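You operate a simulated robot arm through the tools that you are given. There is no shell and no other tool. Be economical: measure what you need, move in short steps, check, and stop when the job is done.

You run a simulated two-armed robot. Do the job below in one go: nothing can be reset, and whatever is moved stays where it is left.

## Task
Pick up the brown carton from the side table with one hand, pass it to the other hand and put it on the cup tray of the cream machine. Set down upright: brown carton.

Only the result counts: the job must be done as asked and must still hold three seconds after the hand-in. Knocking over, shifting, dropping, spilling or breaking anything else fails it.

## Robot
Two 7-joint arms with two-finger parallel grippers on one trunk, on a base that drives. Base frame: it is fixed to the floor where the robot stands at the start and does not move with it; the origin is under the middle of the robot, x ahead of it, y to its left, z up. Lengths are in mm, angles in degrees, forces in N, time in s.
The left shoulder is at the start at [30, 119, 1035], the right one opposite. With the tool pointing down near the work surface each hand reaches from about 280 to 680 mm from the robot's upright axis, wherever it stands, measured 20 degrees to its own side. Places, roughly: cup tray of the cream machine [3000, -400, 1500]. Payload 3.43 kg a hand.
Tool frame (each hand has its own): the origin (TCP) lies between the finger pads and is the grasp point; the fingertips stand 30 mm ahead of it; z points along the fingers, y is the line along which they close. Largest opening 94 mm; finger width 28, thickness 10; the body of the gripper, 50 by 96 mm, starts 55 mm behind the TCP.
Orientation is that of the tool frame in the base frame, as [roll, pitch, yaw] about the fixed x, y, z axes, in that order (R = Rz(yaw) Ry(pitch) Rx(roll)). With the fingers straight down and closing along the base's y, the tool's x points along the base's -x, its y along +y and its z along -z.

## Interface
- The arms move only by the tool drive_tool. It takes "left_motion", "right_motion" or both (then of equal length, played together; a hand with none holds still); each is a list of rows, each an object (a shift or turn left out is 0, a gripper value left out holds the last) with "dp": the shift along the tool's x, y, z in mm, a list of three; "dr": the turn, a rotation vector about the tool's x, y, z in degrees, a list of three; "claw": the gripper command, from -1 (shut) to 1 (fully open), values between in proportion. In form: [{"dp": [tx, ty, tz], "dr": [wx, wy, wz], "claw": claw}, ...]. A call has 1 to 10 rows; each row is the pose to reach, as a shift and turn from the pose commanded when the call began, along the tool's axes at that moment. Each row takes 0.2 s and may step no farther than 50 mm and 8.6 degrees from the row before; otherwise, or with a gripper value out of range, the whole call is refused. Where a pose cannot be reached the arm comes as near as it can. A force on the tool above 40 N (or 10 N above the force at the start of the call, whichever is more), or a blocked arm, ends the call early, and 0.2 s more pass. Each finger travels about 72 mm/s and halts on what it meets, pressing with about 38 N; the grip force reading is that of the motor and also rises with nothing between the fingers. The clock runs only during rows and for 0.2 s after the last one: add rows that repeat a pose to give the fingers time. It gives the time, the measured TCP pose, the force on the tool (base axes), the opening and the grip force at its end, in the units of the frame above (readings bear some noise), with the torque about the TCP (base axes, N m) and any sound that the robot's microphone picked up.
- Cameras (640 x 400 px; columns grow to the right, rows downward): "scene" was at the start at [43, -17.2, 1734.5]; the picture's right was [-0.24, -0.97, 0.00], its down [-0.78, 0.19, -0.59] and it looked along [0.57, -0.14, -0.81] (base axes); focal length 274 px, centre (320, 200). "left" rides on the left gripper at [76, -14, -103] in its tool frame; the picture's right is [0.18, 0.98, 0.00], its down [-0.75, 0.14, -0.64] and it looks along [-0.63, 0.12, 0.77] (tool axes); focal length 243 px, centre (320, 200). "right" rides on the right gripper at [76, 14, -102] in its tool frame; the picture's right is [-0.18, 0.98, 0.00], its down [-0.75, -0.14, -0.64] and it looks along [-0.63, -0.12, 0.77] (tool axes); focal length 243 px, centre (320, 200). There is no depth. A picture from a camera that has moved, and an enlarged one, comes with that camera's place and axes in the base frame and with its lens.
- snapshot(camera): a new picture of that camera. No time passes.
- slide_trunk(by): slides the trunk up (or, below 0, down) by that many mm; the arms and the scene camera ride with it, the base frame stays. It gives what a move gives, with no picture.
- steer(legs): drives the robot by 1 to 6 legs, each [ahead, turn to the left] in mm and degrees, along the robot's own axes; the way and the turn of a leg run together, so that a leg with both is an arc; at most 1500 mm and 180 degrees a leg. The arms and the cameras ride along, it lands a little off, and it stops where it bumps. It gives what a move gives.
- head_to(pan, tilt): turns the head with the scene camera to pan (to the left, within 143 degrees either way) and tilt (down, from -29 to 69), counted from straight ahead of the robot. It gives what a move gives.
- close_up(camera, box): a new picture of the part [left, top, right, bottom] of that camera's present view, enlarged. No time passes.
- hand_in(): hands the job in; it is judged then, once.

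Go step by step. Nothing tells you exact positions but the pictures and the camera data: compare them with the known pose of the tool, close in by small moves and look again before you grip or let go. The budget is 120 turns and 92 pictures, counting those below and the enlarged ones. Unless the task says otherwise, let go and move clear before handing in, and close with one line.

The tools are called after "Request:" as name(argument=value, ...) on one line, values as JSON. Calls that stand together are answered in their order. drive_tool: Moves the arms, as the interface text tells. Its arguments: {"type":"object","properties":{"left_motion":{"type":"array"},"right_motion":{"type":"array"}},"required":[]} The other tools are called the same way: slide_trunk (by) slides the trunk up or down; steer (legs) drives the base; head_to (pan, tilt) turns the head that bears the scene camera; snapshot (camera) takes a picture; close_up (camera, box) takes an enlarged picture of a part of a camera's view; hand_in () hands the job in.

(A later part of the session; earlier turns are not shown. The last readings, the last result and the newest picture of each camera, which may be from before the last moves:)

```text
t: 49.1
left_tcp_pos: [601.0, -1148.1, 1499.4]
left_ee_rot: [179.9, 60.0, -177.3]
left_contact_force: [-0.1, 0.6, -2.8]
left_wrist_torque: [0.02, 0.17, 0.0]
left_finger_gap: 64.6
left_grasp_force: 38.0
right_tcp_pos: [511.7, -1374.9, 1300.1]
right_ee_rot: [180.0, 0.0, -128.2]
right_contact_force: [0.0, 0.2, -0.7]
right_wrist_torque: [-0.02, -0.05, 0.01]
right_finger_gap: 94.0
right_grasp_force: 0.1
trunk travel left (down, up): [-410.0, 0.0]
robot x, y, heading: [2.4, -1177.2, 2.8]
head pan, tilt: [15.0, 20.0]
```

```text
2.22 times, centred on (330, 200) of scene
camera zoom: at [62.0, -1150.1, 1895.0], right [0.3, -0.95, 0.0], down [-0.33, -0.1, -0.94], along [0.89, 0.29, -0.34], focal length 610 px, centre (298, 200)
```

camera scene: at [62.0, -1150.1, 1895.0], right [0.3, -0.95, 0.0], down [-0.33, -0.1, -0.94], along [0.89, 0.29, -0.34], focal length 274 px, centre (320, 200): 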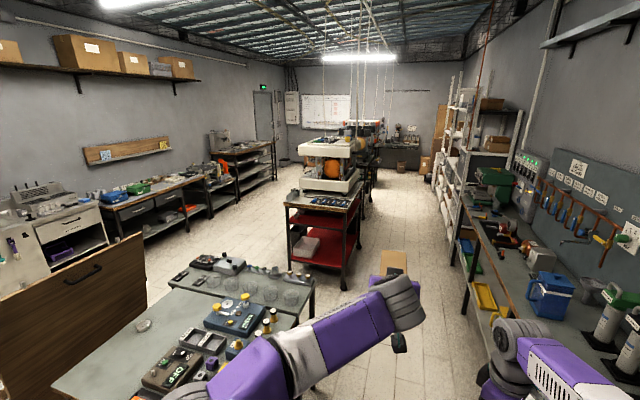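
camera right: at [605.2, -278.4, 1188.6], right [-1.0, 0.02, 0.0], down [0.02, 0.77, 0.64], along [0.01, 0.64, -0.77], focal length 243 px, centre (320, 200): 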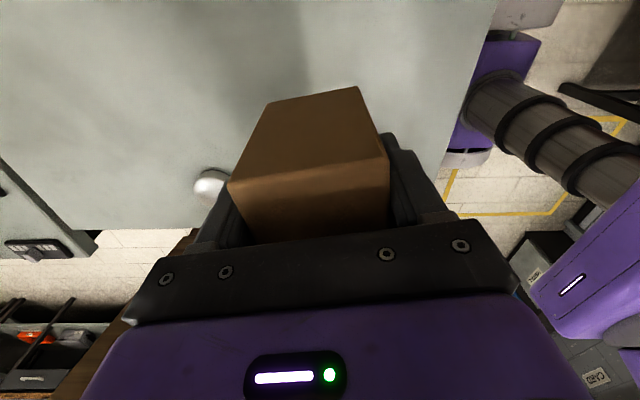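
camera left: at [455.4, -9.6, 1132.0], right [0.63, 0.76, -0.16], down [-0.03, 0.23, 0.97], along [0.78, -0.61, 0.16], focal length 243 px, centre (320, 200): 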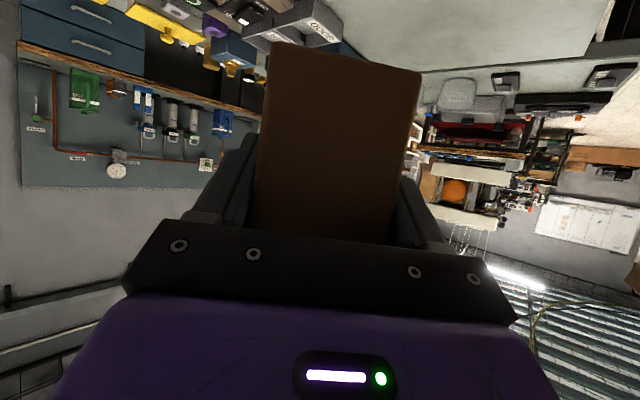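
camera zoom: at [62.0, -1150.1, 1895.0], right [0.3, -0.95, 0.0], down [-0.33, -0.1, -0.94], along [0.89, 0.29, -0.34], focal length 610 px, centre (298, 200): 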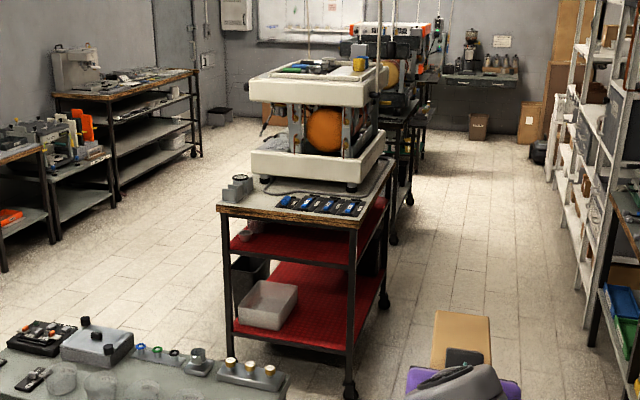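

The machine slab spans about x 2700–3380, y -80…-620, top ≈1450–1500. I'll drive up the aisle, stay clear of it, and look again.

Request:
steer(legs=[[0, -6.9], [1400, 0], [1100, 0]])

Request:
head_to(pan=50, tilt=22)

Request:
snapshot(camera="scene")

```text
t: 62.0
left_tcp_pos: [3094.2, -1483.6, 1500.0]
left_ee_rot: [-179.9, 60.0, 173.5]
left_contact_force: [0.4, 0.4, -3.5]
left_wrist_torque: [0.0, 0.12, 0.02]
left_finger_gap: 64.3
left_grasp_force: 38.1
right_tcp_pos: [2970.4, -1691.3, 1300.0]
right_ee_rot: [-180.0, -0.1, -137.5]
right_contact_force: [-0.1, -0.3, -0.5]
right_wrist_torque: [0.01, 0.02, 0.01]
right_finger_gap: 94.1
right_grasp_force: 0.1
trunk travel left (down, up): [-410.0, 0.0]
robot x, y, heading: [2496.6, -1415.4, -6.5]
head pan, tilt: [15.0, 20.0]
```

```text
t: 63.0
left_tcp_pos: [3093.9, -1483.4, 1500.5]
left_ee_rot: [180.0, 60.0, 173.5]
left_contact_force: [-0.5, -0.6, -3.5]
left_wrist_torque: [0.01, 0.12, 0.02]
left_finger_gap: 64.3
left_grasp_force: 37.9
right_tcp_pos: [2969.8, -1690.5, 1300.0]
right_ee_rot: [180.0, 0.0, -137.6]
right_contact_force: [-0.5, 0.6, 0.3]
right_wrist_torque: [0.0, 0.01, 0.02]
right_finger_gap: 93.7
right_grasp_force: 0.1
trunk travel left (down, up): [-410.0, 0.0]
robot x, y, heading: [2497.5, -1417.2, -6.5]
head pan, tilt: [50.0, 22.0]
```

```text
57 pictures are left
camera scene: at [2537.5, -1347.5, 1891.9], right [0.69, -0.73, 0.0], down [-0.27, -0.26, -0.93], along [0.67, 0.64, -0.37], focal length 274 px, centre (320, 200)
```

scene: 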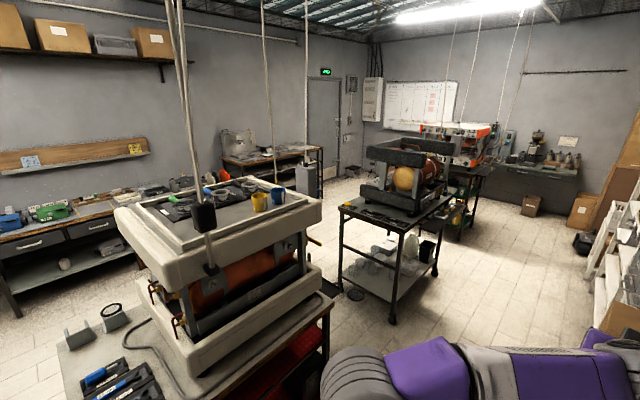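

Hanging pendants (cables) appear near the machine; enlarging the tray.

Request:
close_up(camera="scene", box=[100, 150, 340, 300])

Request:
close_up(camera="scene", box=[130, 0, 370, 150])

```text
2.67 times, centred on (220, 225) of scene
camera zoom: at [2537.5, -1347.5, 1891.9], right [0.69, -0.73, 0.0], down [-0.27, -0.26, -0.93], along [0.67, 0.64, -0.37], focal length 732 px, centre (587, 133)
```

zoom: 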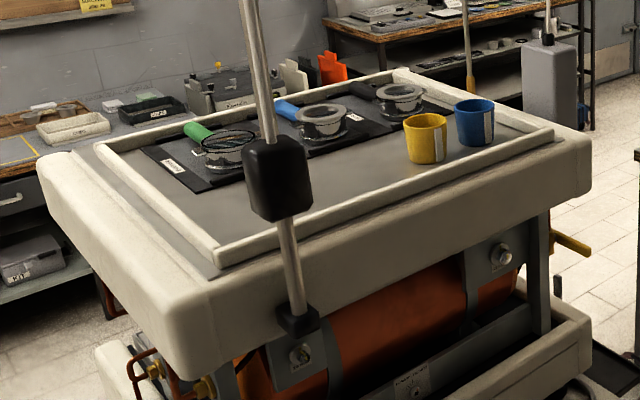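

```text
2.67 times, centred on (250, 75) of scene
camera zoom: at [2537.5, -1347.5, 1891.9], right [0.69, -0.73, 0.0], down [-0.27, -0.26, -0.93], along [0.67, 0.64, -0.37], focal length 732 px, centre (507, 533)
```

zoom: 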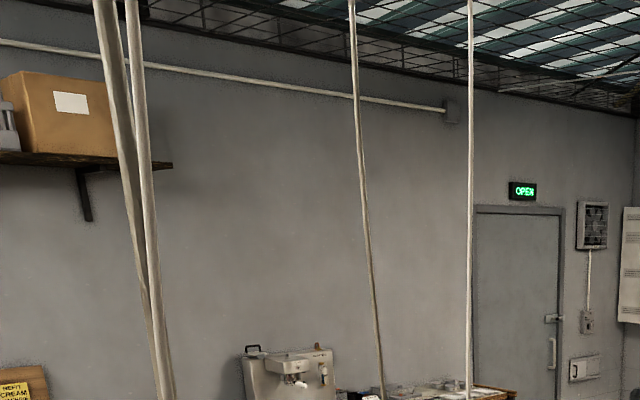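

A pendant hangs at about [2787,-712] down to z≈1430, right beside the tray; free tray area is about x 2770–3030, y -385…-580. I'll come in diagonally from the pendant's near-left, so I retract the right arm, reverse, and turn to ~52°.

Request:
drive_tool(right_motion=[{"dp": [34, 15, 30]}, {"dp": [69, 30, 60]}, {"dp": [103, 46, 90]}, {"dp": [138, 61, 120]}, {"dp": [172, 76, 150]}])

Request:
steer(legs=[[-215, 0], [0, 58.5], [120, 0]])

Request:
head_to(pan=0, tilt=20)

Request:
snapshot(camera="scene")

```text
t: 64.2
left_tcp_pos: [3093.0, -1483.3, 1501.3]
left_ee_rot: [179.8, 59.9, 173.5]
left_contact_force: [-0.8, 0.1, -3.1]
left_wrist_torque: [0.01, 0.13, 0.0]
left_finger_gap: 64.3
left_grasp_force: 38.2
right_tcp_pos: [2791.0, -1749.1, 1149.9]
right_ee_rot: [180.0, 0.0, -137.5]
right_contact_force: [-1.0, 1.2, 0.2]
right_wrist_torque: [0.04, -0.03, 0.03]
right_finger_gap: 94.1
right_grasp_force: 0.0
trunk travel left (down, up): [-410.0, 0.0]
robot x, y, heading: [2500.2, -1418.0, -6.4]
head pan, tilt: [50.0, 22.0]
```

```text
t: 69.3
left_tcp_pos: [2714.9, -819.7, 1500.3]
left_ee_rot: [179.9, 60.1, -127.1]
left_contact_force: [0.9, -0.2, -3.6]
left_wrist_torque: [-0.09, 0.06, 0.02]
left_finger_gap: 64.2
left_grasp_force: 37.6
right_tcp_pos: [2789.5, -1213.1, 1150.3]
right_ee_rot: [-179.9, 0.1, -78.1]
right_contact_force: [0.4, -0.4, -0.5]
right_wrist_torque: [0.02, 0.02, 0.01]
right_finger_gap: 94.0
right_grasp_force: 0.1
trunk travel left (down, up): [-410.0, 0.0]
robot x, y, heading: [2354.3, -1298.4, 52.7]
head pan, tilt: [50.0, 22.0]
```

```text
t: 70.5
left_tcp_pos: [2715.8, -816.7, 1500.0]
left_ee_rot: [-179.9, 60.0, -127.1]
left_contact_force: [0.1, 0.1, -3.1]
left_wrist_torque: [-0.11, 0.08, -0.02]
left_finger_gap: 64.1
left_grasp_force: 37.9
right_tcp_pos: [2789.8, -1211.2, 1150.1]
right_ee_rot: [-180.0, 0.0, -78.1]
right_contact_force: [0.7, -0.6, 0.2]
right_wrist_torque: [-0.03, -0.01, -0.01]
right_finger_gap: 94.3
right_grasp_force: 0.0
trunk travel left (down, up): [-410.0, 0.0]
robot x, y, heading: [2354.5, -1294.5, 53.1]
head pan, tilt: [0.0, 20.0]
```

```text
54 pictures are left
camera scene: at [2394.2, -1244.2, 1895.1], right [0.8, -0.6, 0.0], down [-0.21, -0.27, -0.94], along [0.57, 0.75, -0.34], focal length 274 px, centre (320, 200)
```

scene: 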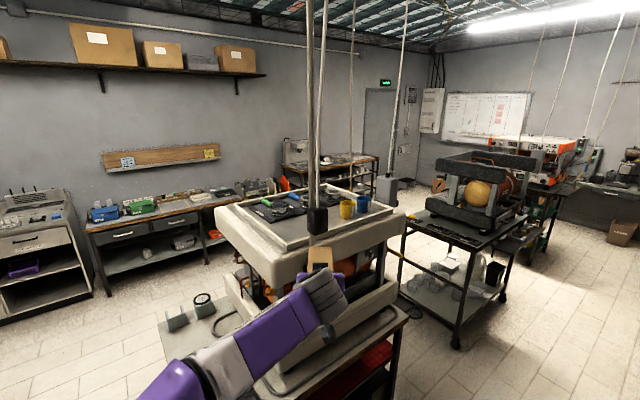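

The carton's front seems close to the pendant; checking closely.

Request:
close_up(camera="scene", box=[220, 160, 420, 310])

Request:
snapshot(camera="left")

```text
2.67 times, centred on (320, 235) of scene
camera zoom: at [2394.2, -1244.2, 1895.1], right [0.8, -0.6, 0.0], down [-0.21, -0.27, -0.94], along [0.57, 0.75, -0.34], focal length 732 px, centre (320, 107)
```

zoom: 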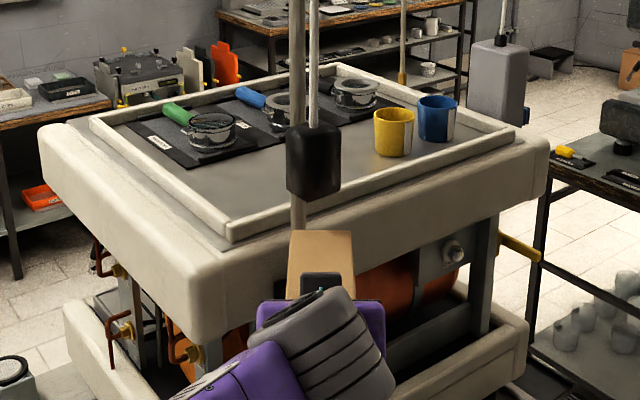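

```text
52 pictures are left
camera left: at [2651.9, -926.2, 1484.4], right [-0.84, 0.52, -0.16], down [-0.22, -0.06, 0.97], along [0.5, 0.85, 0.16], focal length 243 px, centre (320, 200)
```

left: 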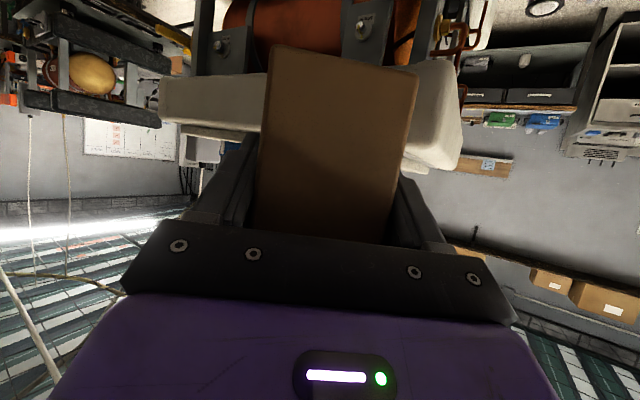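

Carton is just below/behind two pendants (block at [2791,-707], z≥1550; rod at ≈[2809,-650]) but not touching. I pull the left hand back and to the left, turning it so it can pass to the left of them.

Request:
drive_tool(left_motion=[{"dp": [20, 0, -35]}, {"dp": [30, 25, -65], "dr": [0, 0, 0]}, {"dp": [32, 50, -90], "dr": [3.6, 0, 2.1]}, {"dp": [33, 75, -110], "dr": [7.2, 0, 4.1]}, {"dp": [35, 100, -130], "dr": [10.8, 0, 6.2]}, {"dp": [36, 125, -150], "dr": [14.4, 0, 8.3]}, {"dp": [38, 150, -170], "dr": [18, 0, 10.4]}, {"dp": [39, 175, -190], "dr": [21.6, 0, 12.4]}, {"dp": [41, 200, -207], "dr": [25.2, 0, 14.5]}, {"dp": [42, 222, -223], "dr": [28.6, 0, 16.5]}])

Request:
snapshot(camera="scene")

```text
t: 72.7
left_tcp_pos: [2406.5, -849.5, 1574.4]
left_ee_rot: [-179.6, 59.9, -159.7]
left_contact_force: [-1.1, -0.2, -2.8]
left_wrist_torque: [-0.07, 0.08, -0.01]
left_finger_gap: 64.4
left_grasp_force: 37.4
right_tcp_pos: [2788.3, -1210.2, 1149.9]
right_ee_rot: [-179.8, -0.1, -78.0]
right_contact_force: [-0.6, 0.7, -0.4]
right_wrist_torque: [-0.03, 0.0, 0.0]
right_finger_gap: 94.2
right_grasp_force: 0.1
trunk travel left (down, up): [-410.0, 0.0]
robot x, y, heading: [2353.2, -1294.8, 52.7]
head pan, tilt: [0.0, 20.0]
```

```text
51 pictures are left
camera scene: at [2390.9, -1241.3, 1895.0], right [0.8, -0.6, 0.0], down [-0.2, -0.27, -0.94], along [0.57, 0.75, -0.34], focal length 274 px, centre (320, 200)
```

scene: 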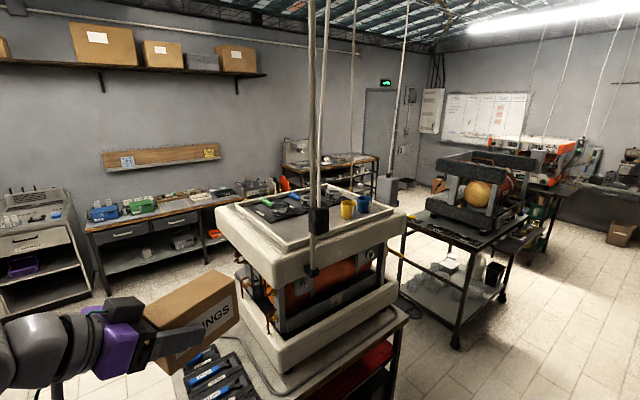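

Request:
close_up(camera="scene", box=[200, 150, 440, 300])

```text
2.67 times, centred on (320, 225) of scene
camera zoom: at [2390.9, -1241.3, 1895.0], right [0.8, -0.6, 0.0], down [-0.2, -0.27, -0.94], along [0.57, 0.75, -0.34], focal length 732 px, centre (320, 133)
```

zoom: 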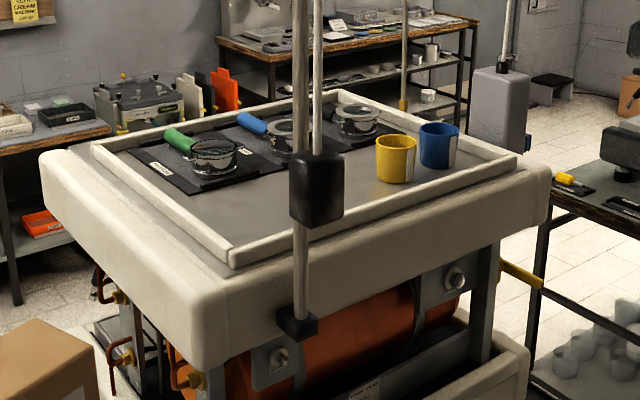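

Refined: tray floor ≈1475, right rim ≈-600, mat edge ≈-417, rod A at [2810,-647], so I'll place the carton near [2885,-500] with ~10° yaw. Driving forward to reach position.

Request:
steer(legs=[[335, 0]])

Request:
snapshot(camera="scene")

Request:
snapshot(camera="left")

```text
t: 74.8
left_tcp_pos: [2613.4, -591.9, 1575.8]
left_ee_rot: [-180.0, 60.0, -160.8]
left_contact_force: [-0.3, 0.6, -2.8]
left_wrist_torque: [-0.05, 0.1, 0.0]
left_finger_gap: 64.2
left_grasp_force: 38.0
right_tcp_pos: [2991.6, -953.6, 1150.4]
right_ee_rot: [179.9, 0.0, -78.7]
right_contact_force: [0.2, -0.1, -0.6]
right_wrist_torque: [0.0, 0.01, 0.03]
right_finger_gap: 93.9
right_grasp_force: 0.0
trunk travel left (down, up): [-410.0, 0.0]
robot x, y, heading: [2552.6, -1032.4, 52.2]
head pan, tilt: [0.0, 20.0]
```

```text
49 pictures are left
camera scene: at [2594.3, -983.3, 1895.2], right [0.79, -0.61, 0.0], down [-0.21, -0.27, -0.94], along [0.57, 0.74, -0.34], focal length 274 px, centre (320, 200)
```

scene: 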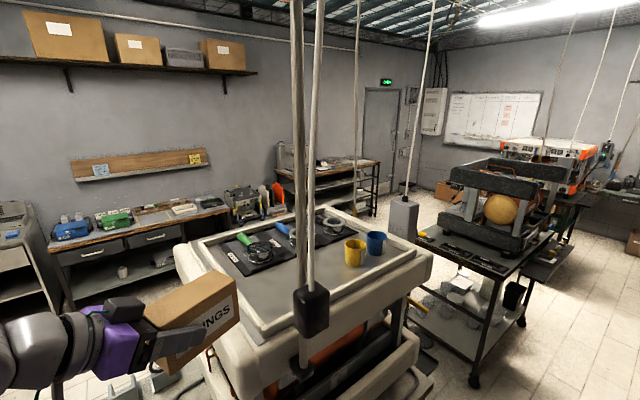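

```text
48 pictures are left
camera left: at [2499.9, -647.1, 1560.5], right [-0.41, 0.9, -0.16], down [-0.22, 0.07, 0.97], along [0.89, 0.44, 0.16], focal length 243 px, centre (320, 200)
```

left: 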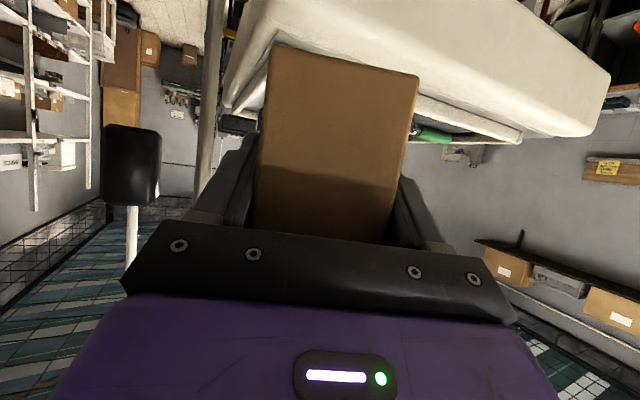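

Request:
close_up(camera="scene", box=[170, 190, 450, 365])

```text
2.29 times, centred on (310, 278) of scene
camera zoom: at [2594.3, -983.3, 1895.2], right [0.79, -0.61, 0.0], down [-0.21, -0.27, -0.94], along [0.57, 0.74, -0.34], focal length 627 px, centre (343, 23)
```

zoom: 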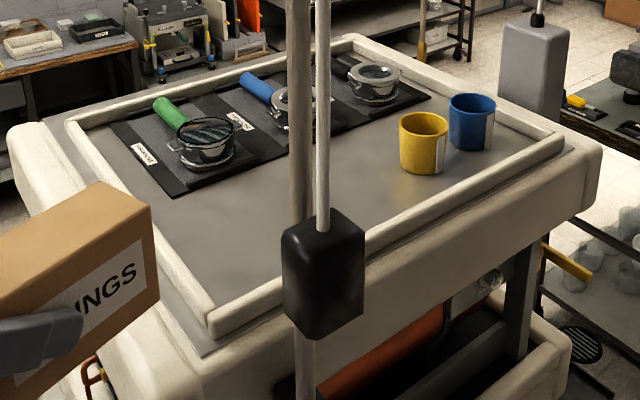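

The geometry agrees now: tray floor ≈1454, free area x 2772–3055, y -578…-378. Moving the carton over the rim part of the way, then checking.

Request:
drive_tool(left_motion=[{"dp": [-15, 2.5, 30], "dr": [1, 0, 0.6]}, {"dp": [-30, 5, 60], "dr": [2, 0, 1.15]}, {"dp": [-45, 7.5, 90], "dr": [3, 0, 1.7]}, {"dp": [-60, 10, 120], "dr": [4, 0, 2.3]}, {"dp": [-75, 12.5, 150], "dr": [5, 0, 2.9]}, {"dp": [-75, 12.5, 150], "dr": [5, 0, 2.9]}])

Request:
snapshot(camera="scene")

Request:
snapshot(camera="left")

```text
t: 76.2
left_tcp_pos: [2755.9, -543.4, 1553.2]
left_ee_rot: [-179.9, 60.1, -166.1]
left_contact_force: [0.1, 0.5, -3.8]
left_wrist_torque: [-0.03, 0.13, 0.01]
left_finger_gap: 64.5
left_grasp_force: 38.2
left hand out of reach, approached as far as the arm can: row 5, 6
right_tcp_pos: [2990.8, -954.6, 1149.3]
right_ee_rot: [-179.9, 0.0, -78.7]
right_contact_force: [0.0, 0.7, -0.4]
right_wrist_torque: [0.02, 0.01, 0.0]
right_finger_gap: 94.0
right_grasp_force: 0.1
trunk travel left (down, up): [-410.0, 0.0]
robot x, y, heading: [2555.0, -1035.8, 52.3]
head pan, tilt: [0.0, 20.0]
```

```text
46 pictures are left
camera scene: at [2594.5, -982.6, 1895.1], right [0.79, -0.61, 0.0], down [-0.21, -0.27, -0.94], along [0.57, 0.74, -0.34], focal length 274 px, centre (320, 200)
```

scene: 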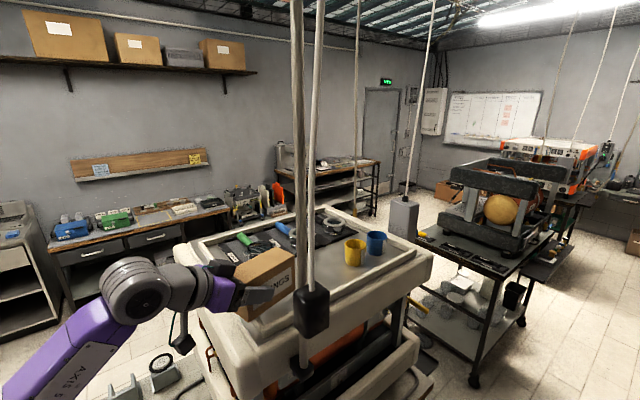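

```text
45 pictures are left
camera left: at [2637.4, -586.2, 1536.2], right [-0.32, 0.93, -0.16], down [-0.21, 0.09, 0.97], along [0.92, 0.35, 0.17], focal length 243 px, centre (320, 200)
```

left: 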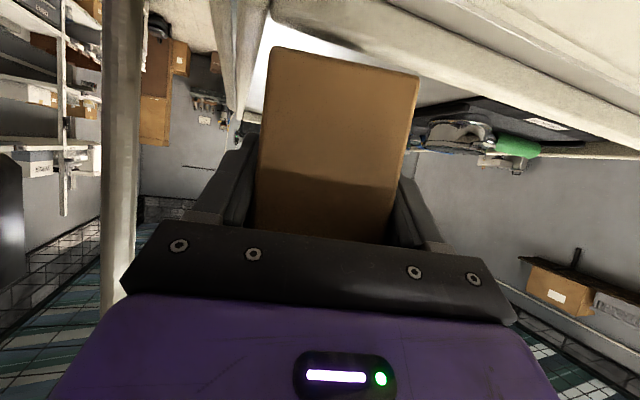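

The arm is at its reach limit there, so the base must come a bit closer. Checking the base-to-table gap with the right wrist camera and the scene camera.

Request:
snapshot(camera="right")

Request:
head_to(pan=10, tilt=69)

Request:
snapshot(camera="scene")

```text
44 pictures are left
camera right: at [2992.2, -1030.7, 1252.2], right [-1.0, -0.01, 0.0], down [-0.01, 0.77, 0.64], along [-0.01, 0.64, -0.77], focal length 243 px, centre (320, 200)
```

right: 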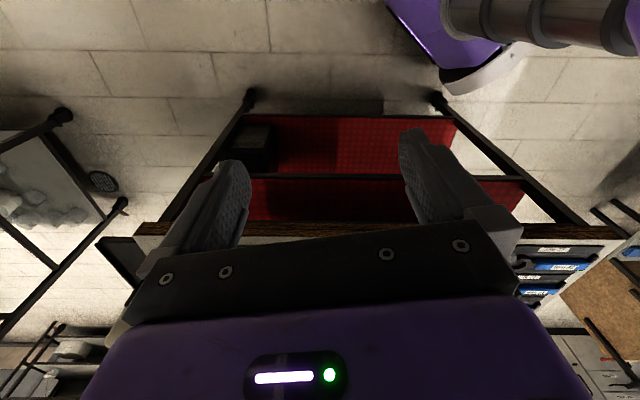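

```text
t: 77.4
left_tcp_pos: [2755.3, -544.1, 1552.6]
left_ee_rot: [-179.9, 60.1, -166.2]
left_contact_force: [-0.2, 0.1, -3.5]
left_wrist_torque: [-0.04, 0.12, -0.02]
left_finger_gap: 64.2
left_grasp_force: 38.5
right_tcp_pos: [2991.4, -954.1, 1149.1]
right_ee_rot: [179.9, 0.1, -78.8]
right_contact_force: [-0.2, 0.2, -0.1]
right_wrist_torque: [-0.01, 0.0, -0.03]
right_finger_gap: 94.1
right_grasp_force: 0.0
trunk travel left (down, up): [-410.0, 0.0]
robot x, y, heading: [2556.8, -1038.0, 52.2]
head pan, tilt: [10.0, 68.8]
```

```text
43 pictures are left
camera scene: at [2563.8, -1007.0, 1827.6], right [0.89, -0.46, 0.0], down [-0.43, -0.83, -0.36], along [0.17, 0.32, -0.93], focal length 274 px, centre (320, 200)
```

scene: 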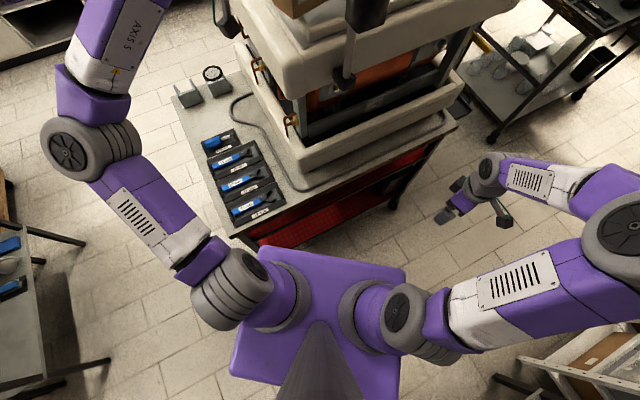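

The base is wide but shallow (≈±330 by ±200), so facing the table squarely lets me get nearer. I'll retract both arms, loop back, and re-approach at heading 90°, x≈2740.

Request:
drive_tool(left_motion=[{"dp": [12, -5, -25]}, {"dp": [25, -10, -50]}, {"dp": [37, -15, -75]}, {"dp": [50, -20, -100]}, {"dp": [62, -25, -124]}, {"dp": [74, -29.5, -148]}], right_motion=[{"dp": [37, 8, 0]}, {"dp": [74, 16, 0]}, {"dp": [110, 24, 0]}, {"dp": [147, 32, 0]}, {"dp": [184, 40, 0]}, {"dp": [221, 47.5, 0]}])

Request:
steer(legs=[[-330, 0]])

Request:
snapshot(camera="scene")

```text
t: 78.8
left_tcp_pos: [2602.5, -613.1, 1560.8]
left_ee_rot: [179.8, 60.1, -166.7]
left_contact_force: [-1.1, -0.4, -3.4]
left_wrist_torque: [0.01, 0.12, 0.01]
left_finger_gap: 64.3
left_grasp_force: 37.8
right_tcp_pos: [2987.0, -1184.0, 1151.3]
right_ee_rot: [-179.9, 0.0, -78.8]
right_contact_force: [-0.2, 0.5, -0.1]
right_wrist_torque: [0.01, 0.0, -0.02]
right_finger_gap: 94.0
right_grasp_force: 0.0
trunk travel left (down, up): [-410.0, 0.0]
robot x, y, heading: [2550.8, -1034.3, 52.5]
head pan, tilt: [10.0, 68.8]
```

```text
t: 81.0
left_tcp_pos: [2403.2, -872.6, 1560.2]
left_ee_rot: [-180.0, 60.0, -166.7]
left_contact_force: [-0.5, 0.5, -4.7]
left_wrist_torque: [-0.03, 0.1, 0.0]
left_finger_gap: 63.9
left_grasp_force: 38.3
right_tcp_pos: [2785.2, -1445.2, 1150.6]
right_ee_rot: [-179.9, 0.0, -78.8]
right_contact_force: [0.1, 0.0, 0.2]
right_wrist_torque: [0.05, -0.01, 0.01]
right_finger_gap: 93.8
right_grasp_force: 0.0
trunk travel left (down, up): [-410.0, 0.0]
robot x, y, heading: [2348.6, -1296.3, 52.2]
head pan, tilt: [10.0, 68.8]
```

```text
42 pictures are left
camera scene: at [2361.7, -1268.0, 1827.6], right [0.88, -0.47, 0.0], down [-0.43, -0.82, -0.36], along [0.17, 0.32, -0.93], focal length 274 px, centre (320, 200)
```

scene: 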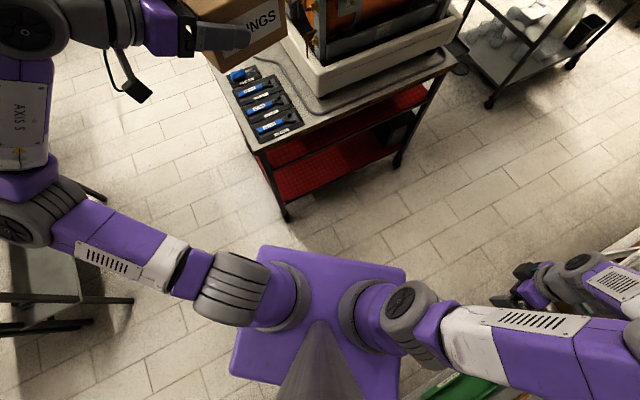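

Before turning I check the right side of the aisle.

Request:
head_to(pan=-75, tilt=40)

Request:
snapshot(camera="scene")

```text
t: 82.6
left_tcp_pos: [2402.2, -872.2, 1561.5]
left_ee_rot: [180.0, 60.0, -166.5]
left_contact_force: [-0.5, 0.4, -3.8]
left_wrist_torque: [-0.04, 0.14, 0.02]
left_finger_gap: 64.2
left_grasp_force: 38.1
right_tcp_pos: [2785.6, -1444.8, 1150.6]
right_ee_rot: [-180.0, -0.1, -78.7]
right_contact_force: [-0.6, 0.4, 0.0]
right_wrist_torque: [-0.01, 0.01, 0.02]
right_finger_gap: 94.0
right_grasp_force: 0.0
trunk travel left (down, up): [-410.0, 0.0]
robot x, y, heading: [2356.1, -1298.6, 52.5]
head pan, tilt: [-75.0, 40.0]
```

```text
41 pictures are left
camera scene: at [2413.8, -1350.7, 1863.7], right [-0.39, -0.92, 0.0], down [-0.59, 0.25, -0.77], along [0.71, -0.3, -0.64], focal length 274 px, centre (320, 200)
```

scene: 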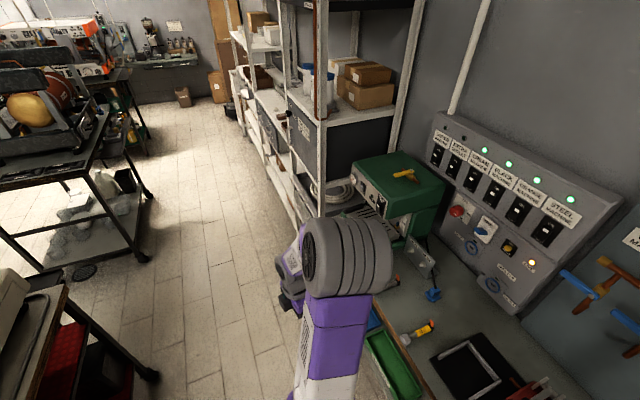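

The right elbow would swing over the bench, so I extend the right arm forward again for the turn, then shift along the aisle and face the machine.

Request:
drive_tool(right_motion=[{"dp": [-39, -13, -15]}, {"dp": [-78, -25, -30]}, {"dp": [-116, -38, -45]}, {"dp": [-155, -51, -60]}, {"dp": [-194, -63, -75]}, {"dp": [-233, -76, -90]}, {"dp": [-272, -89, -105]}, {"dp": [-310, -101, -120]}, {"dp": [-349, -114, -135]}, {"dp": [-388, -126, -150]}])

Request:
steer(legs=[[0, -52.5], [384, 0], [0, 90]])

Request:
head_to(pan=0, tilt=35)

Request:
snapshot(camera="scene")

```text
t: 84.8
left_tcp_pos: [2403.2, -872.5, 1559.7]
left_ee_rot: [-179.8, 60.0, -166.6]
left_contact_force: [-0.4, 0.2, -2.5]
left_wrist_torque: [-0.02, 0.14, -0.01]
left_finger_gap: 64.4
left_grasp_force: 37.4
right_tcp_pos: [2834.3, -1038.1, 1300.7]
right_ee_rot: [180.0, -0.1, -78.9]
right_contact_force: [0.5, 0.4, 0.2]
right_wrist_torque: [-0.04, -0.02, -0.03]
right_finger_gap: 93.9
right_grasp_force: 0.1
trunk travel left (down, up): [-410.0, 0.0]
robot x, y, heading: [2353.9, -1294.6, 52.1]
head pan, tilt: [-75.0, 40.0]
```

```text
t: 93.4
left_tcp_pos: [2512.8, -936.8, 1560.1]
left_ee_rot: [-179.9, 60.0, -128.7]
left_contact_force: [0.3, -0.2, -3.7]
left_wrist_torque: [-0.09, 0.07, -0.01]
left_finger_gap: 64.4
left_grasp_force: 38.1
right_tcp_pos: [2953.1, -802.8, 1300.4]
right_ee_rot: [-180.0, 0.0, -40.7]
right_contact_force: [-1.3, -0.4, -0.5]
right_wrist_torque: [-0.02, 0.04, -0.02]
right_finger_gap: 94.0
right_grasp_force: 0.1
trunk travel left (down, up): [-410.0, 0.0]
robot x, y, heading: [2728.8, -1301.3, 90.0]
head pan, tilt: [-75.0, 40.0]
```

```text
t: 94.9
left_tcp_pos: [2511.4, -935.9, 1561.7]
left_ee_rot: [-179.9, 60.1, -128.7]
left_contact_force: [0.4, 0.8, -3.5]
left_wrist_torque: [-0.1, 0.06, 0.02]
left_finger_gap: 64.3
left_grasp_force: 37.8
right_tcp_pos: [2953.9, -802.2, 1300.7]
right_ee_rot: [-180.0, -0.1, -40.8]
right_contact_force: [0.8, 0.3, -0.3]
right_wrist_torque: [-0.01, -0.01, -0.01]
right_finger_gap: 93.9
right_grasp_force: 0.1
trunk travel left (down, up): [-410.0, 0.0]
robot x, y, heading: [2730.2, -1291.8, 89.8]
head pan, tilt: [0.0, 35.0]
```

```text
40 pictures are left
camera scene: at [2733.0, -1240.9, 1871.3], right [1.0, 0.0, 0.0], down [0.0, -0.57, -0.82], along [0.0, 0.82, -0.57], focal length 274 px, centre (320, 200)
```

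scene: 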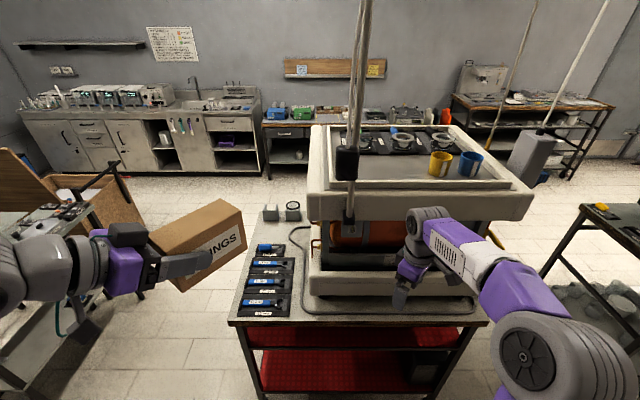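

Folding the right arm to the side, then approaching the table squarely in two steps.

Request:
drive_tool(right_motion=[{"dp": [39, 13, 15]}, {"dp": [78, 25, 30]}, {"dp": [116, 38, 45]}, {"dp": [155, 51, 60]}, {"dp": [194, 63, 75]}, {"dp": [233, 76, 90]}, {"dp": [272, 89, 105]}, {"dp": [310, 101, 120]}, {"dp": [349, 114, 135]}, {"dp": [388, 126, 150]}])

Request:
steer(legs=[[270, 0]])

Request:
head_to(pan=0, tilt=69)

Request:
snapshot(camera="scene")

Request:
snapshot(camera="right")

```text
t: 97.1
left_tcp_pos: [2512.7, -936.7, 1561.2]
left_ee_rot: [180.0, 60.0, -128.8]
left_contact_force: [0.4, 0.1, -3.7]
left_wrist_torque: [-0.11, 0.06, -0.01]
left_finger_gap: 64.3
left_grasp_force: 38.2
right_tcp_pos: [3167.9, -1151.1, 1152.0]
right_ee_rot: [180.0, 0.1, -40.7]
right_contact_force: [-0.2, -0.5, 0.5]
right_wrist_torque: [0.03, 0.01, 0.03]
right_finger_gap: 94.1
right_grasp_force: 0.0
trunk travel left (down, up): [-410.0, 0.0]
robot x, y, heading: [2732.6, -1301.5, 90.5]
head pan, tilt: [0.0, 35.0]
```

```text
t: 99.0
left_tcp_pos: [2511.9, -671.5, 1559.6]
left_ee_rot: [179.9, 60.0, -128.9]
left_contact_force: [-0.1, 0.5, -3.7]
left_wrist_torque: [-0.11, 0.09, -0.01]
left_finger_gap: 64.3
left_grasp_force: 38.0
right_tcp_pos: [3167.2, -888.6, 1152.5]
right_ee_rot: [180.0, -0.1, -41.1]
right_contact_force: [0.0, 0.4, -0.3]
right_wrist_torque: [0.01, 0.0, 0.0]
right_finger_gap: 93.9
right_grasp_force: 0.0
trunk travel left (down, up): [-410.0, 0.0]
robot x, y, heading: [2729.7, -1033.3, 90.2]
head pan, tilt: [0.0, 35.0]
```

```text
t: 100.0
left_tcp_pos: [2511.9, -671.4, 1560.6]
left_ee_rot: [179.9, 60.0, -128.8]
left_contact_force: [0.0, -0.3, -3.4]
left_wrist_torque: [-0.12, 0.06, 0.03]
left_finger_gap: 64.2
left_grasp_force: 38.7
right_tcp_pos: [3168.0, -888.7, 1152.4]
right_ee_rot: [-180.0, 0.0, -41.0]
right_contact_force: [-0.4, -1.0, 0.1]
right_wrist_torque: [0.02, -0.01, 0.03]
right_finger_gap: 93.9
right_grasp_force: 0.0
trunk travel left (down, up): [-410.0, 0.0]
robot x, y, heading: [2733.3, -1037.6, 89.9]
head pan, tilt: [0.0, 68.8]
```

```text
39 pictures are left
camera scene: at [2732.6, -1008.5, 1827.6], right [1.0, 0.0, 0.0], down [0.0, -0.93, -0.36], along [0.0, 0.36, -0.93], focal length 274 px, centre (320, 200)
```

scene: 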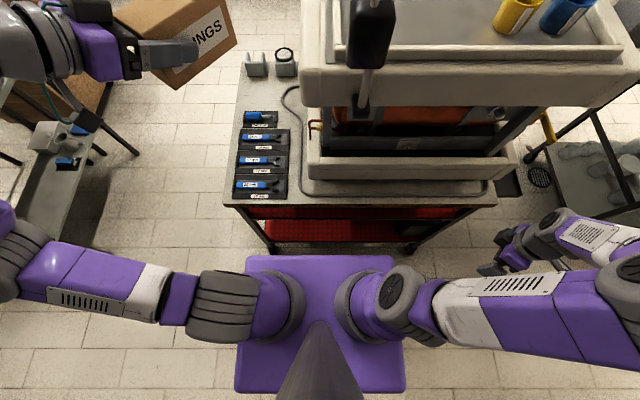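

```text
38 pictures are left
camera right: at [3215.1, -947.5, 1254.9], right [-0.78, -0.62, 0.0], down [-0.48, 0.6, 0.64], along [-0.4, 0.5, -0.77], focal length 243 px, centre (320, 200)
```

right: 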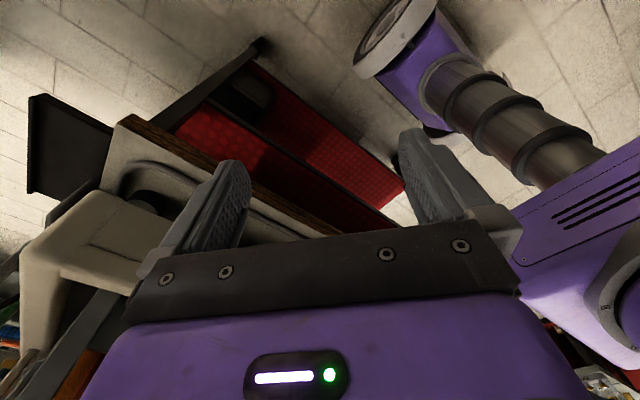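

There's ~150 mm between base front and table. Advancing 100 mm more.

Request:
steer(legs=[[100, 0]])

Request:
snapshot(camera="scene")

Request:
snapshot(camera="right")

```text
t: 101.1
left_tcp_pos: [2512.9, -571.8, 1561.6]
left_ee_rot: [179.9, 60.0, -128.8]
left_contact_force: [0.5, 0.2, -4.3]
left_wrist_torque: [-0.14, 0.05, 0.01]
left_finger_gap: 64.3
left_grasp_force: 38.7
right_tcp_pos: [3167.0, -788.2, 1152.1]
right_ee_rot: [-179.9, 0.1, -41.0]
right_contact_force: [0.2, 0.5, -0.3]
right_wrist_torque: [0.02, 0.01, 0.02]
right_finger_gap: 94.0
right_grasp_force: 0.1
trunk travel left (down, up): [-410.0, 0.0]
robot x, y, heading: [2733.4, -939.0, 90.2]
head pan, tilt: [0.0, 68.8]
```

```text
37 pictures are left
camera scene: at [2732.5, -909.2, 1827.6], right [1.0, 0.0, 0.0], down [0.0, -0.93, -0.36], along [0.0, 0.36, -0.93], focal length 274 px, centre (320, 200)
```

scene: 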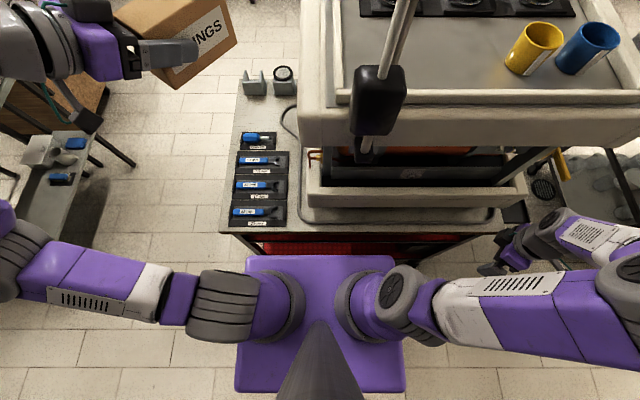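

```text
36 pictures are left
camera right: at [3215.0, -848.3, 1255.0], right [-0.78, -0.62, 0.0], down [-0.48, 0.6, 0.64], along [-0.4, 0.5, -0.77], focal length 243 px, centre (320, 200)
```

right: 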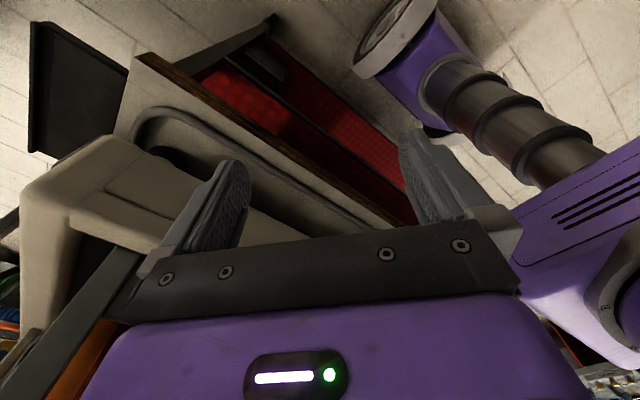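

Everything agrees with the estimates. Moving the left hand in over the tray, first 60% of the way.

Request:
drive_tool(left_motion=[{"dp": [-13, -21, 23], "dr": [2.3, 0, 1.3]}, {"dp": [-26, -42, 45], "dr": [4.6, 0, 2.6]}, {"dp": [-39, -63, 68], "dr": [6.8, 0, 3.9]}, {"dp": [-53, -83, 91], "dr": [9.1, 0, 5.2]}, {"dp": [-66, -104, 114], "dr": [11.4, 0, 6.6]}, {"dp": [-79, -125, 136], "dr": [13.6, 0, 7.9]}, {"dp": [-79, -125, 136], "dr": [13.6, 0, 7.9]}])

Request:
snapshot(camera="scene")

Request:
snapshot(camera="left")

```text
t: 102.7
left_tcp_pos: [2707.6, -528.6, 1560.4]
left_ee_rot: [179.9, 59.9, -144.5]
left_contact_force: [-0.4, 0.3, -3.3]
left_wrist_torque: [-0.1, 0.1, 0.03]
left_finger_gap: 64.1
left_grasp_force: 37.9
right_tcp_pos: [3166.2, -788.3, 1153.7]
right_ee_rot: [-179.9, 0.0, -41.0]
right_contact_force: [0.2, -0.6, -1.3]
right_wrist_torque: [0.01, -0.03, 0.01]
right_finger_gap: 94.0
right_grasp_force: 0.2
trunk travel left (down, up): [-410.0, 0.0]
robot x, y, heading: [2729.2, -937.3, 90.0]
head pan, tilt: [0.0, 68.8]
```

```text
35 pictures are left
camera scene: at [2731.5, -909.3, 1827.6], right [1.0, 0.0, 0.0], down [0.0, -0.93, -0.36], along [0.0, 0.36, -0.93], focal length 274 px, centre (320, 200)
```

scene: 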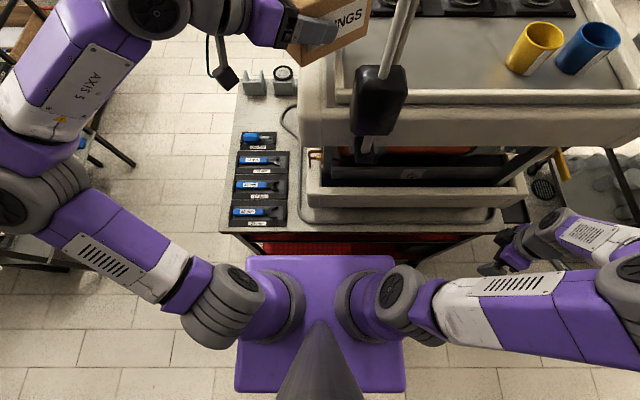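

```text
34 pictures are left
camera left: at [2614.0, -612.7, 1546.2], right [-0.65, 0.75, -0.16], down [-0.23, 0.01, 0.97], along [0.73, 0.67, 0.16], focal length 243 px, centre (320, 200)
```

left: 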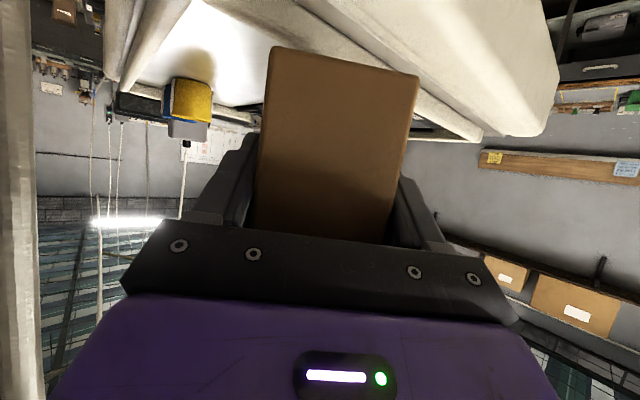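

Request:
drive_tool(left_motion=[{"dp": [-12.6, -10, 22], "dr": [1.8, 0, 1.05]}, {"dp": [-25, -21, 43.5], "dr": [3.6, 0, 2.1]}, {"dp": [-37.7, -31, 65], "dr": [5.5, 0, 3.15]}, {"dp": [-50, -42, 87], "dr": [7.3, 0, 4.2]}, {"dp": [-62.8, -52, 108.7], "dr": [9.1, 0, 5.25]}, {"dp": [-62.8, -52, 108.7], "dr": [9.1, 0, 5.25]}])

Request:
head_to(pan=0, tilt=45)

Request:
snapshot(camera="scene")

Request:
snapshot(camera="left")

```text
t: 103.9
left_tcp_pos: [2773.5, -578.3, 1533.4]
left_ee_rot: [179.1, 61.7, -154.5]
left_contact_force: [-4.3, 0.2, 6.8]
left_wrist_torque: [-0.19, 0.49, -0.09]
left_finger_gap: 64.4
left_grasp_force: 38.2
left hand out of reach, approached as far as the arm can: row 1, 2, 3, 4, 5
right_tcp_pos: [3165.7, -788.5, 1153.3]
right_ee_rot: [-179.9, 0.0, -41.0]
right_contact_force: [0.3, -0.3, -0.1]
right_wrist_torque: [0.01, 0.03, 0.02]
right_finger_gap: 94.1
right_grasp_force: 0.1
trunk travel left (down, up): [-410.0, 0.0]
robot x, y, heading: [2729.3, -936.5, 90.1]
head pan, tilt: [0.0, 68.8]
stopped in row 5 (left hand): the force on the tool passed its limit at 45 N (the readings are from after the stop); the commanded pose is now the measured one
```

```text
t: 104.8
left_tcp_pos: [2774.5, -576.9, 1533.4]
left_ee_rot: [179.1, 61.8, -154.5]
left_contact_force: [-1.8, 1.1, 11.3]
left_wrist_torque: [-0.18, 0.51, -0.01]
left_finger_gap: 63.9
left_grasp_force: 38.2
right_tcp_pos: [3166.0, -787.6, 1153.5]
right_ee_rot: [-179.8, 0.0, -41.0]
right_contact_force: [-1.0, 0.5, 0.1]
right_wrist_torque: [-0.01, -0.03, 0.0]
right_finger_gap: 93.9
right_grasp_force: 0.1
trunk travel left (down, up): [-410.0, 0.0]
robot x, y, heading: [2731.3, -935.3, 90.2]
head pan, tilt: [0.0, 45.0]
```

```text
33 pictures are left
camera scene: at [2732.0, -884.0, 1856.5], right [1.0, 0.0, 0.0], down [0.0, -0.71, -0.71], along [0.0, 0.71, -0.71], focal length 274 px, centre (320, 200)
```

scene: 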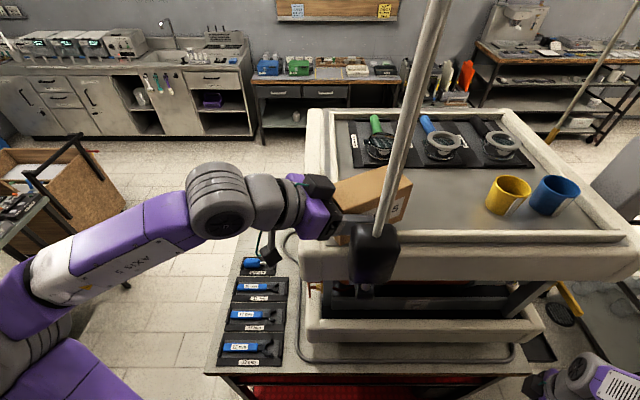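

```text
32 pictures are left
camera left: at [2668.8, -646.3, 1513.7], right [-0.51, 0.84, -0.15], down [-0.25, 0.03, 0.97], along [0.82, 0.54, 0.19], focal length 243 px, centre (320, 200)
```

left: 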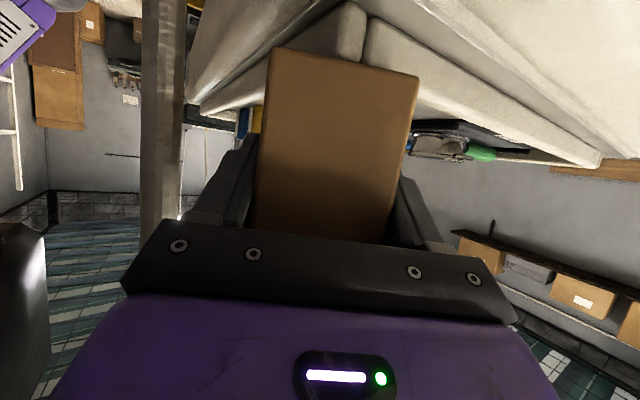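

The arm hit a wrist limit and sagged so the carton is resting lightly on the tray's rim. I lift it straight up and back out, then I'll turn the base a bit clockwise so the wrist yaw is easier.

Request:
drive_tool(left_motion=[{"dp": [-18, 0, -10]}, {"dp": [-35, 0, -19]}, {"dp": [-28, 16, -33], "dr": [-2.4, 0.5, -1.3]}, {"dp": [-21, 32, -47], "dr": [-4.8, 0.9, -2.6]}, {"dp": [-14, 48, -61], "dr": [-7.2, 1.4, -3.9]}, {"dp": [-8, 65, -75], "dr": [-9.7, 1.8, -5.2]}, {"dp": [-8, 65, -75], "dr": [-9.7, 1.8, -5.2]}])

Request:
snapshot(camera="scene")

Request:
snapshot(camera="left")

```text
t: 106.4
left_tcp_pos: [2690.2, -548.5, 1575.2]
left_ee_rot: [178.8, 59.8, -143.7]
left_contact_force: [-0.2, -0.3, -3.5]
left_wrist_torque: [-0.1, 0.09, 0.02]
left_finger_gap: 64.1
left_grasp_force: 38.2
left hand out of reach, approached as far as the arm can: row 1, 2
right_tcp_pos: [3165.9, -788.4, 1153.0]
right_ee_rot: [-180.0, 0.0, -41.0]
right_contact_force: [0.2, -0.2, 0.9]
right_wrist_torque: [0.01, 0.01, 0.0]
right_finger_gap: 93.9
right_grasp_force: 0.1
trunk travel left (down, up): [-410.0, 0.0]
robot x, y, heading: [2727.5, -938.4, 89.8]
head pan, tilt: [0.0, 45.0]
```

```text
31 pictures are left
camera scene: at [2733.0, -883.6, 1856.4], right [1.0, 0.0, 0.0], down [0.0, -0.71, -0.71], along [0.0, 0.71, -0.71], focal length 274 px, centre (320, 200)
```

scene: 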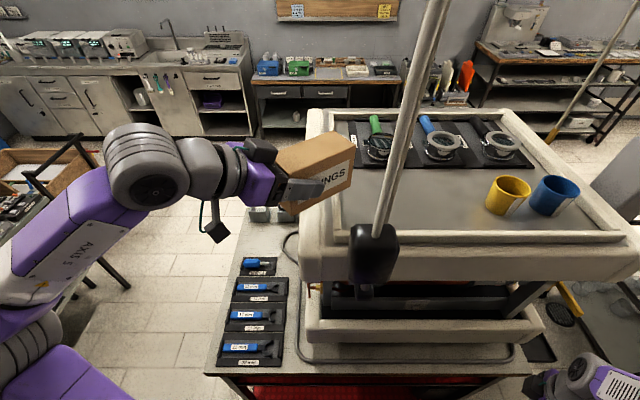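

```text
30 pictures are left
camera left: at [2599.2, -635.7, 1560.0], right [-0.67, 0.73, -0.15], down [-0.22, 0.0, 0.98], along [0.71, 0.69, 0.16], focal length 243 px, centre (320, 200)
```

left: 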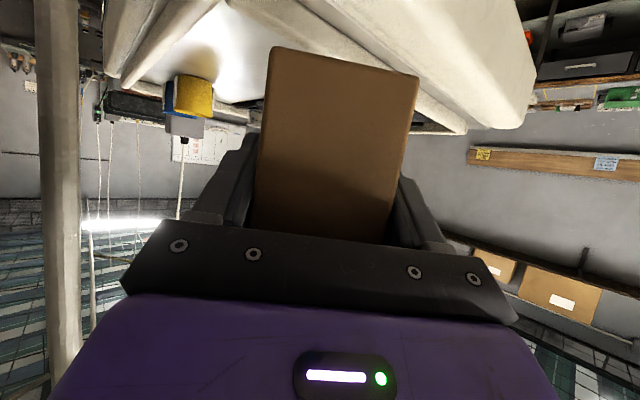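

Free again and the carton is unchanged in the grip. Moving the hand left for clearance, then backing 30 mm and turning the base 18° clockwise.

Request:
drive_tool(left_motion=[{"dp": [12.5, 8, -21.5], "dr": [-2.3, 0, -1.5]}, {"dp": [25, 17, -43], "dr": [-4.6, 0, -3]}, {"dp": [37.5, 25, -65], "dr": [-6.9, 0, -4.5]}, {"dp": [50, 33, -86], "dr": [-9.2, 0, -6]}, {"dp": [50, 33, -86], "dr": [-9.2, 0, -6]}])

Request:
steer(legs=[[-30, 0], [0, -18]])

Request:
snapshot(camera="scene")

```text
t: 107.6
left_tcp_pos: [2591.5, -581.5, 1577.8]
left_ee_rot: [179.9, 59.9, -131.8]
left_contact_force: [0.1, 0.6, -3.5]
left_wrist_torque: [-0.1, 0.09, -0.02]
left_finger_gap: 64.1
left_grasp_force: 37.5
right_tcp_pos: [3167.5, -787.5, 1152.3]
right_ee_rot: [-180.0, 0.0, -41.0]
right_contact_force: [-0.8, -0.1, -0.1]
right_wrist_torque: [-0.03, 0.05, -0.03]
right_finger_gap: 94.1
right_grasp_force: 0.1
trunk travel left (down, up): [-410.0, 0.0]
robot x, y, heading: [2733.5, -938.7, 90.1]
head pan, tilt: [0.0, 45.0]
```

```text
t: 109.4
left_tcp_pos: [2709.2, -585.4, 1576.3]
left_ee_rot: [-180.0, 59.9, -149.9]
left_contact_force: [-0.2, 0.3, -3.3]
left_wrist_torque: [-0.1, 0.1, -0.02]
left_finger_gap: 64.4
left_grasp_force: 38.3
right_tcp_pos: [3189.4, -963.1, 1152.8]
right_ee_rot: [179.9, 0.0, -59.3]
right_contact_force: [0.0, 0.1, -0.4]
right_wrist_torque: [-0.03, 0.0, 0.02]
right_finger_gap: 93.8
right_grasp_force: 0.1
trunk travel left (down, up): [-410.0, 0.0]
robot x, y, heading: [2729.7, -967.1, 71.7]
head pan, tilt: [0.0, 45.0]
```

```text
29 pictures are left
camera scene: at [2748.5, -915.3, 1856.4], right [0.95, -0.31, 0.0], down [-0.22, -0.67, -0.71], along [0.22, 0.67, -0.71], focal length 274 px, centre (320, 200)
```

scene: 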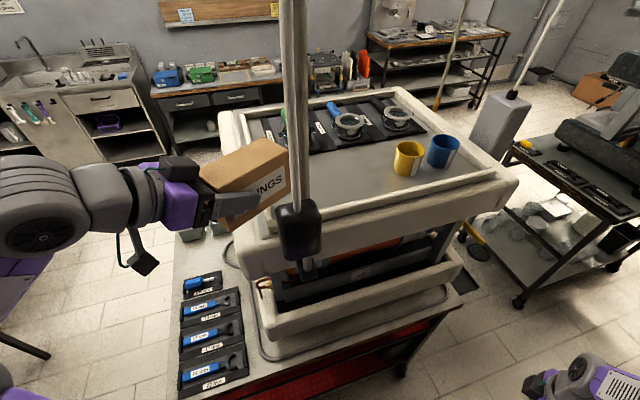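

Now the relative wrist angle is ~-42°. Advancing partway over the rim.

Request:
drive_tool(left_motion=[{"dp": [-14, 2.5, 23]}, {"dp": [-28, 5, 46]}, {"dp": [-41, 7, 70]}])

```text
t: 110.2
left_tcp_pos: [2775.7, -537.5, 1577.3]
left_ee_rot: [179.9, 59.9, -150.0]
left_contact_force: [0.1, -0.3, -3.4]
left_wrist_torque: [-0.09, 0.08, -0.03]
left_finger_gap: 64.0
left_grasp_force: 37.8
right_tcp_pos: [3190.9, -962.0, 1152.5]
right_ee_rot: [179.9, 0.0, -59.3]
right_contact_force: [0.4, 0.1, 0.4]
right_wrist_torque: [-0.02, 0.01, 0.01]
right_finger_gap: 94.0
right_grasp_force: 0.0
trunk travel left (down, up): [-410.0, 0.0]
robot x, y, heading: [2731.5, -964.7, 71.8]
head pan, tilt: [0.0, 45.0]
```

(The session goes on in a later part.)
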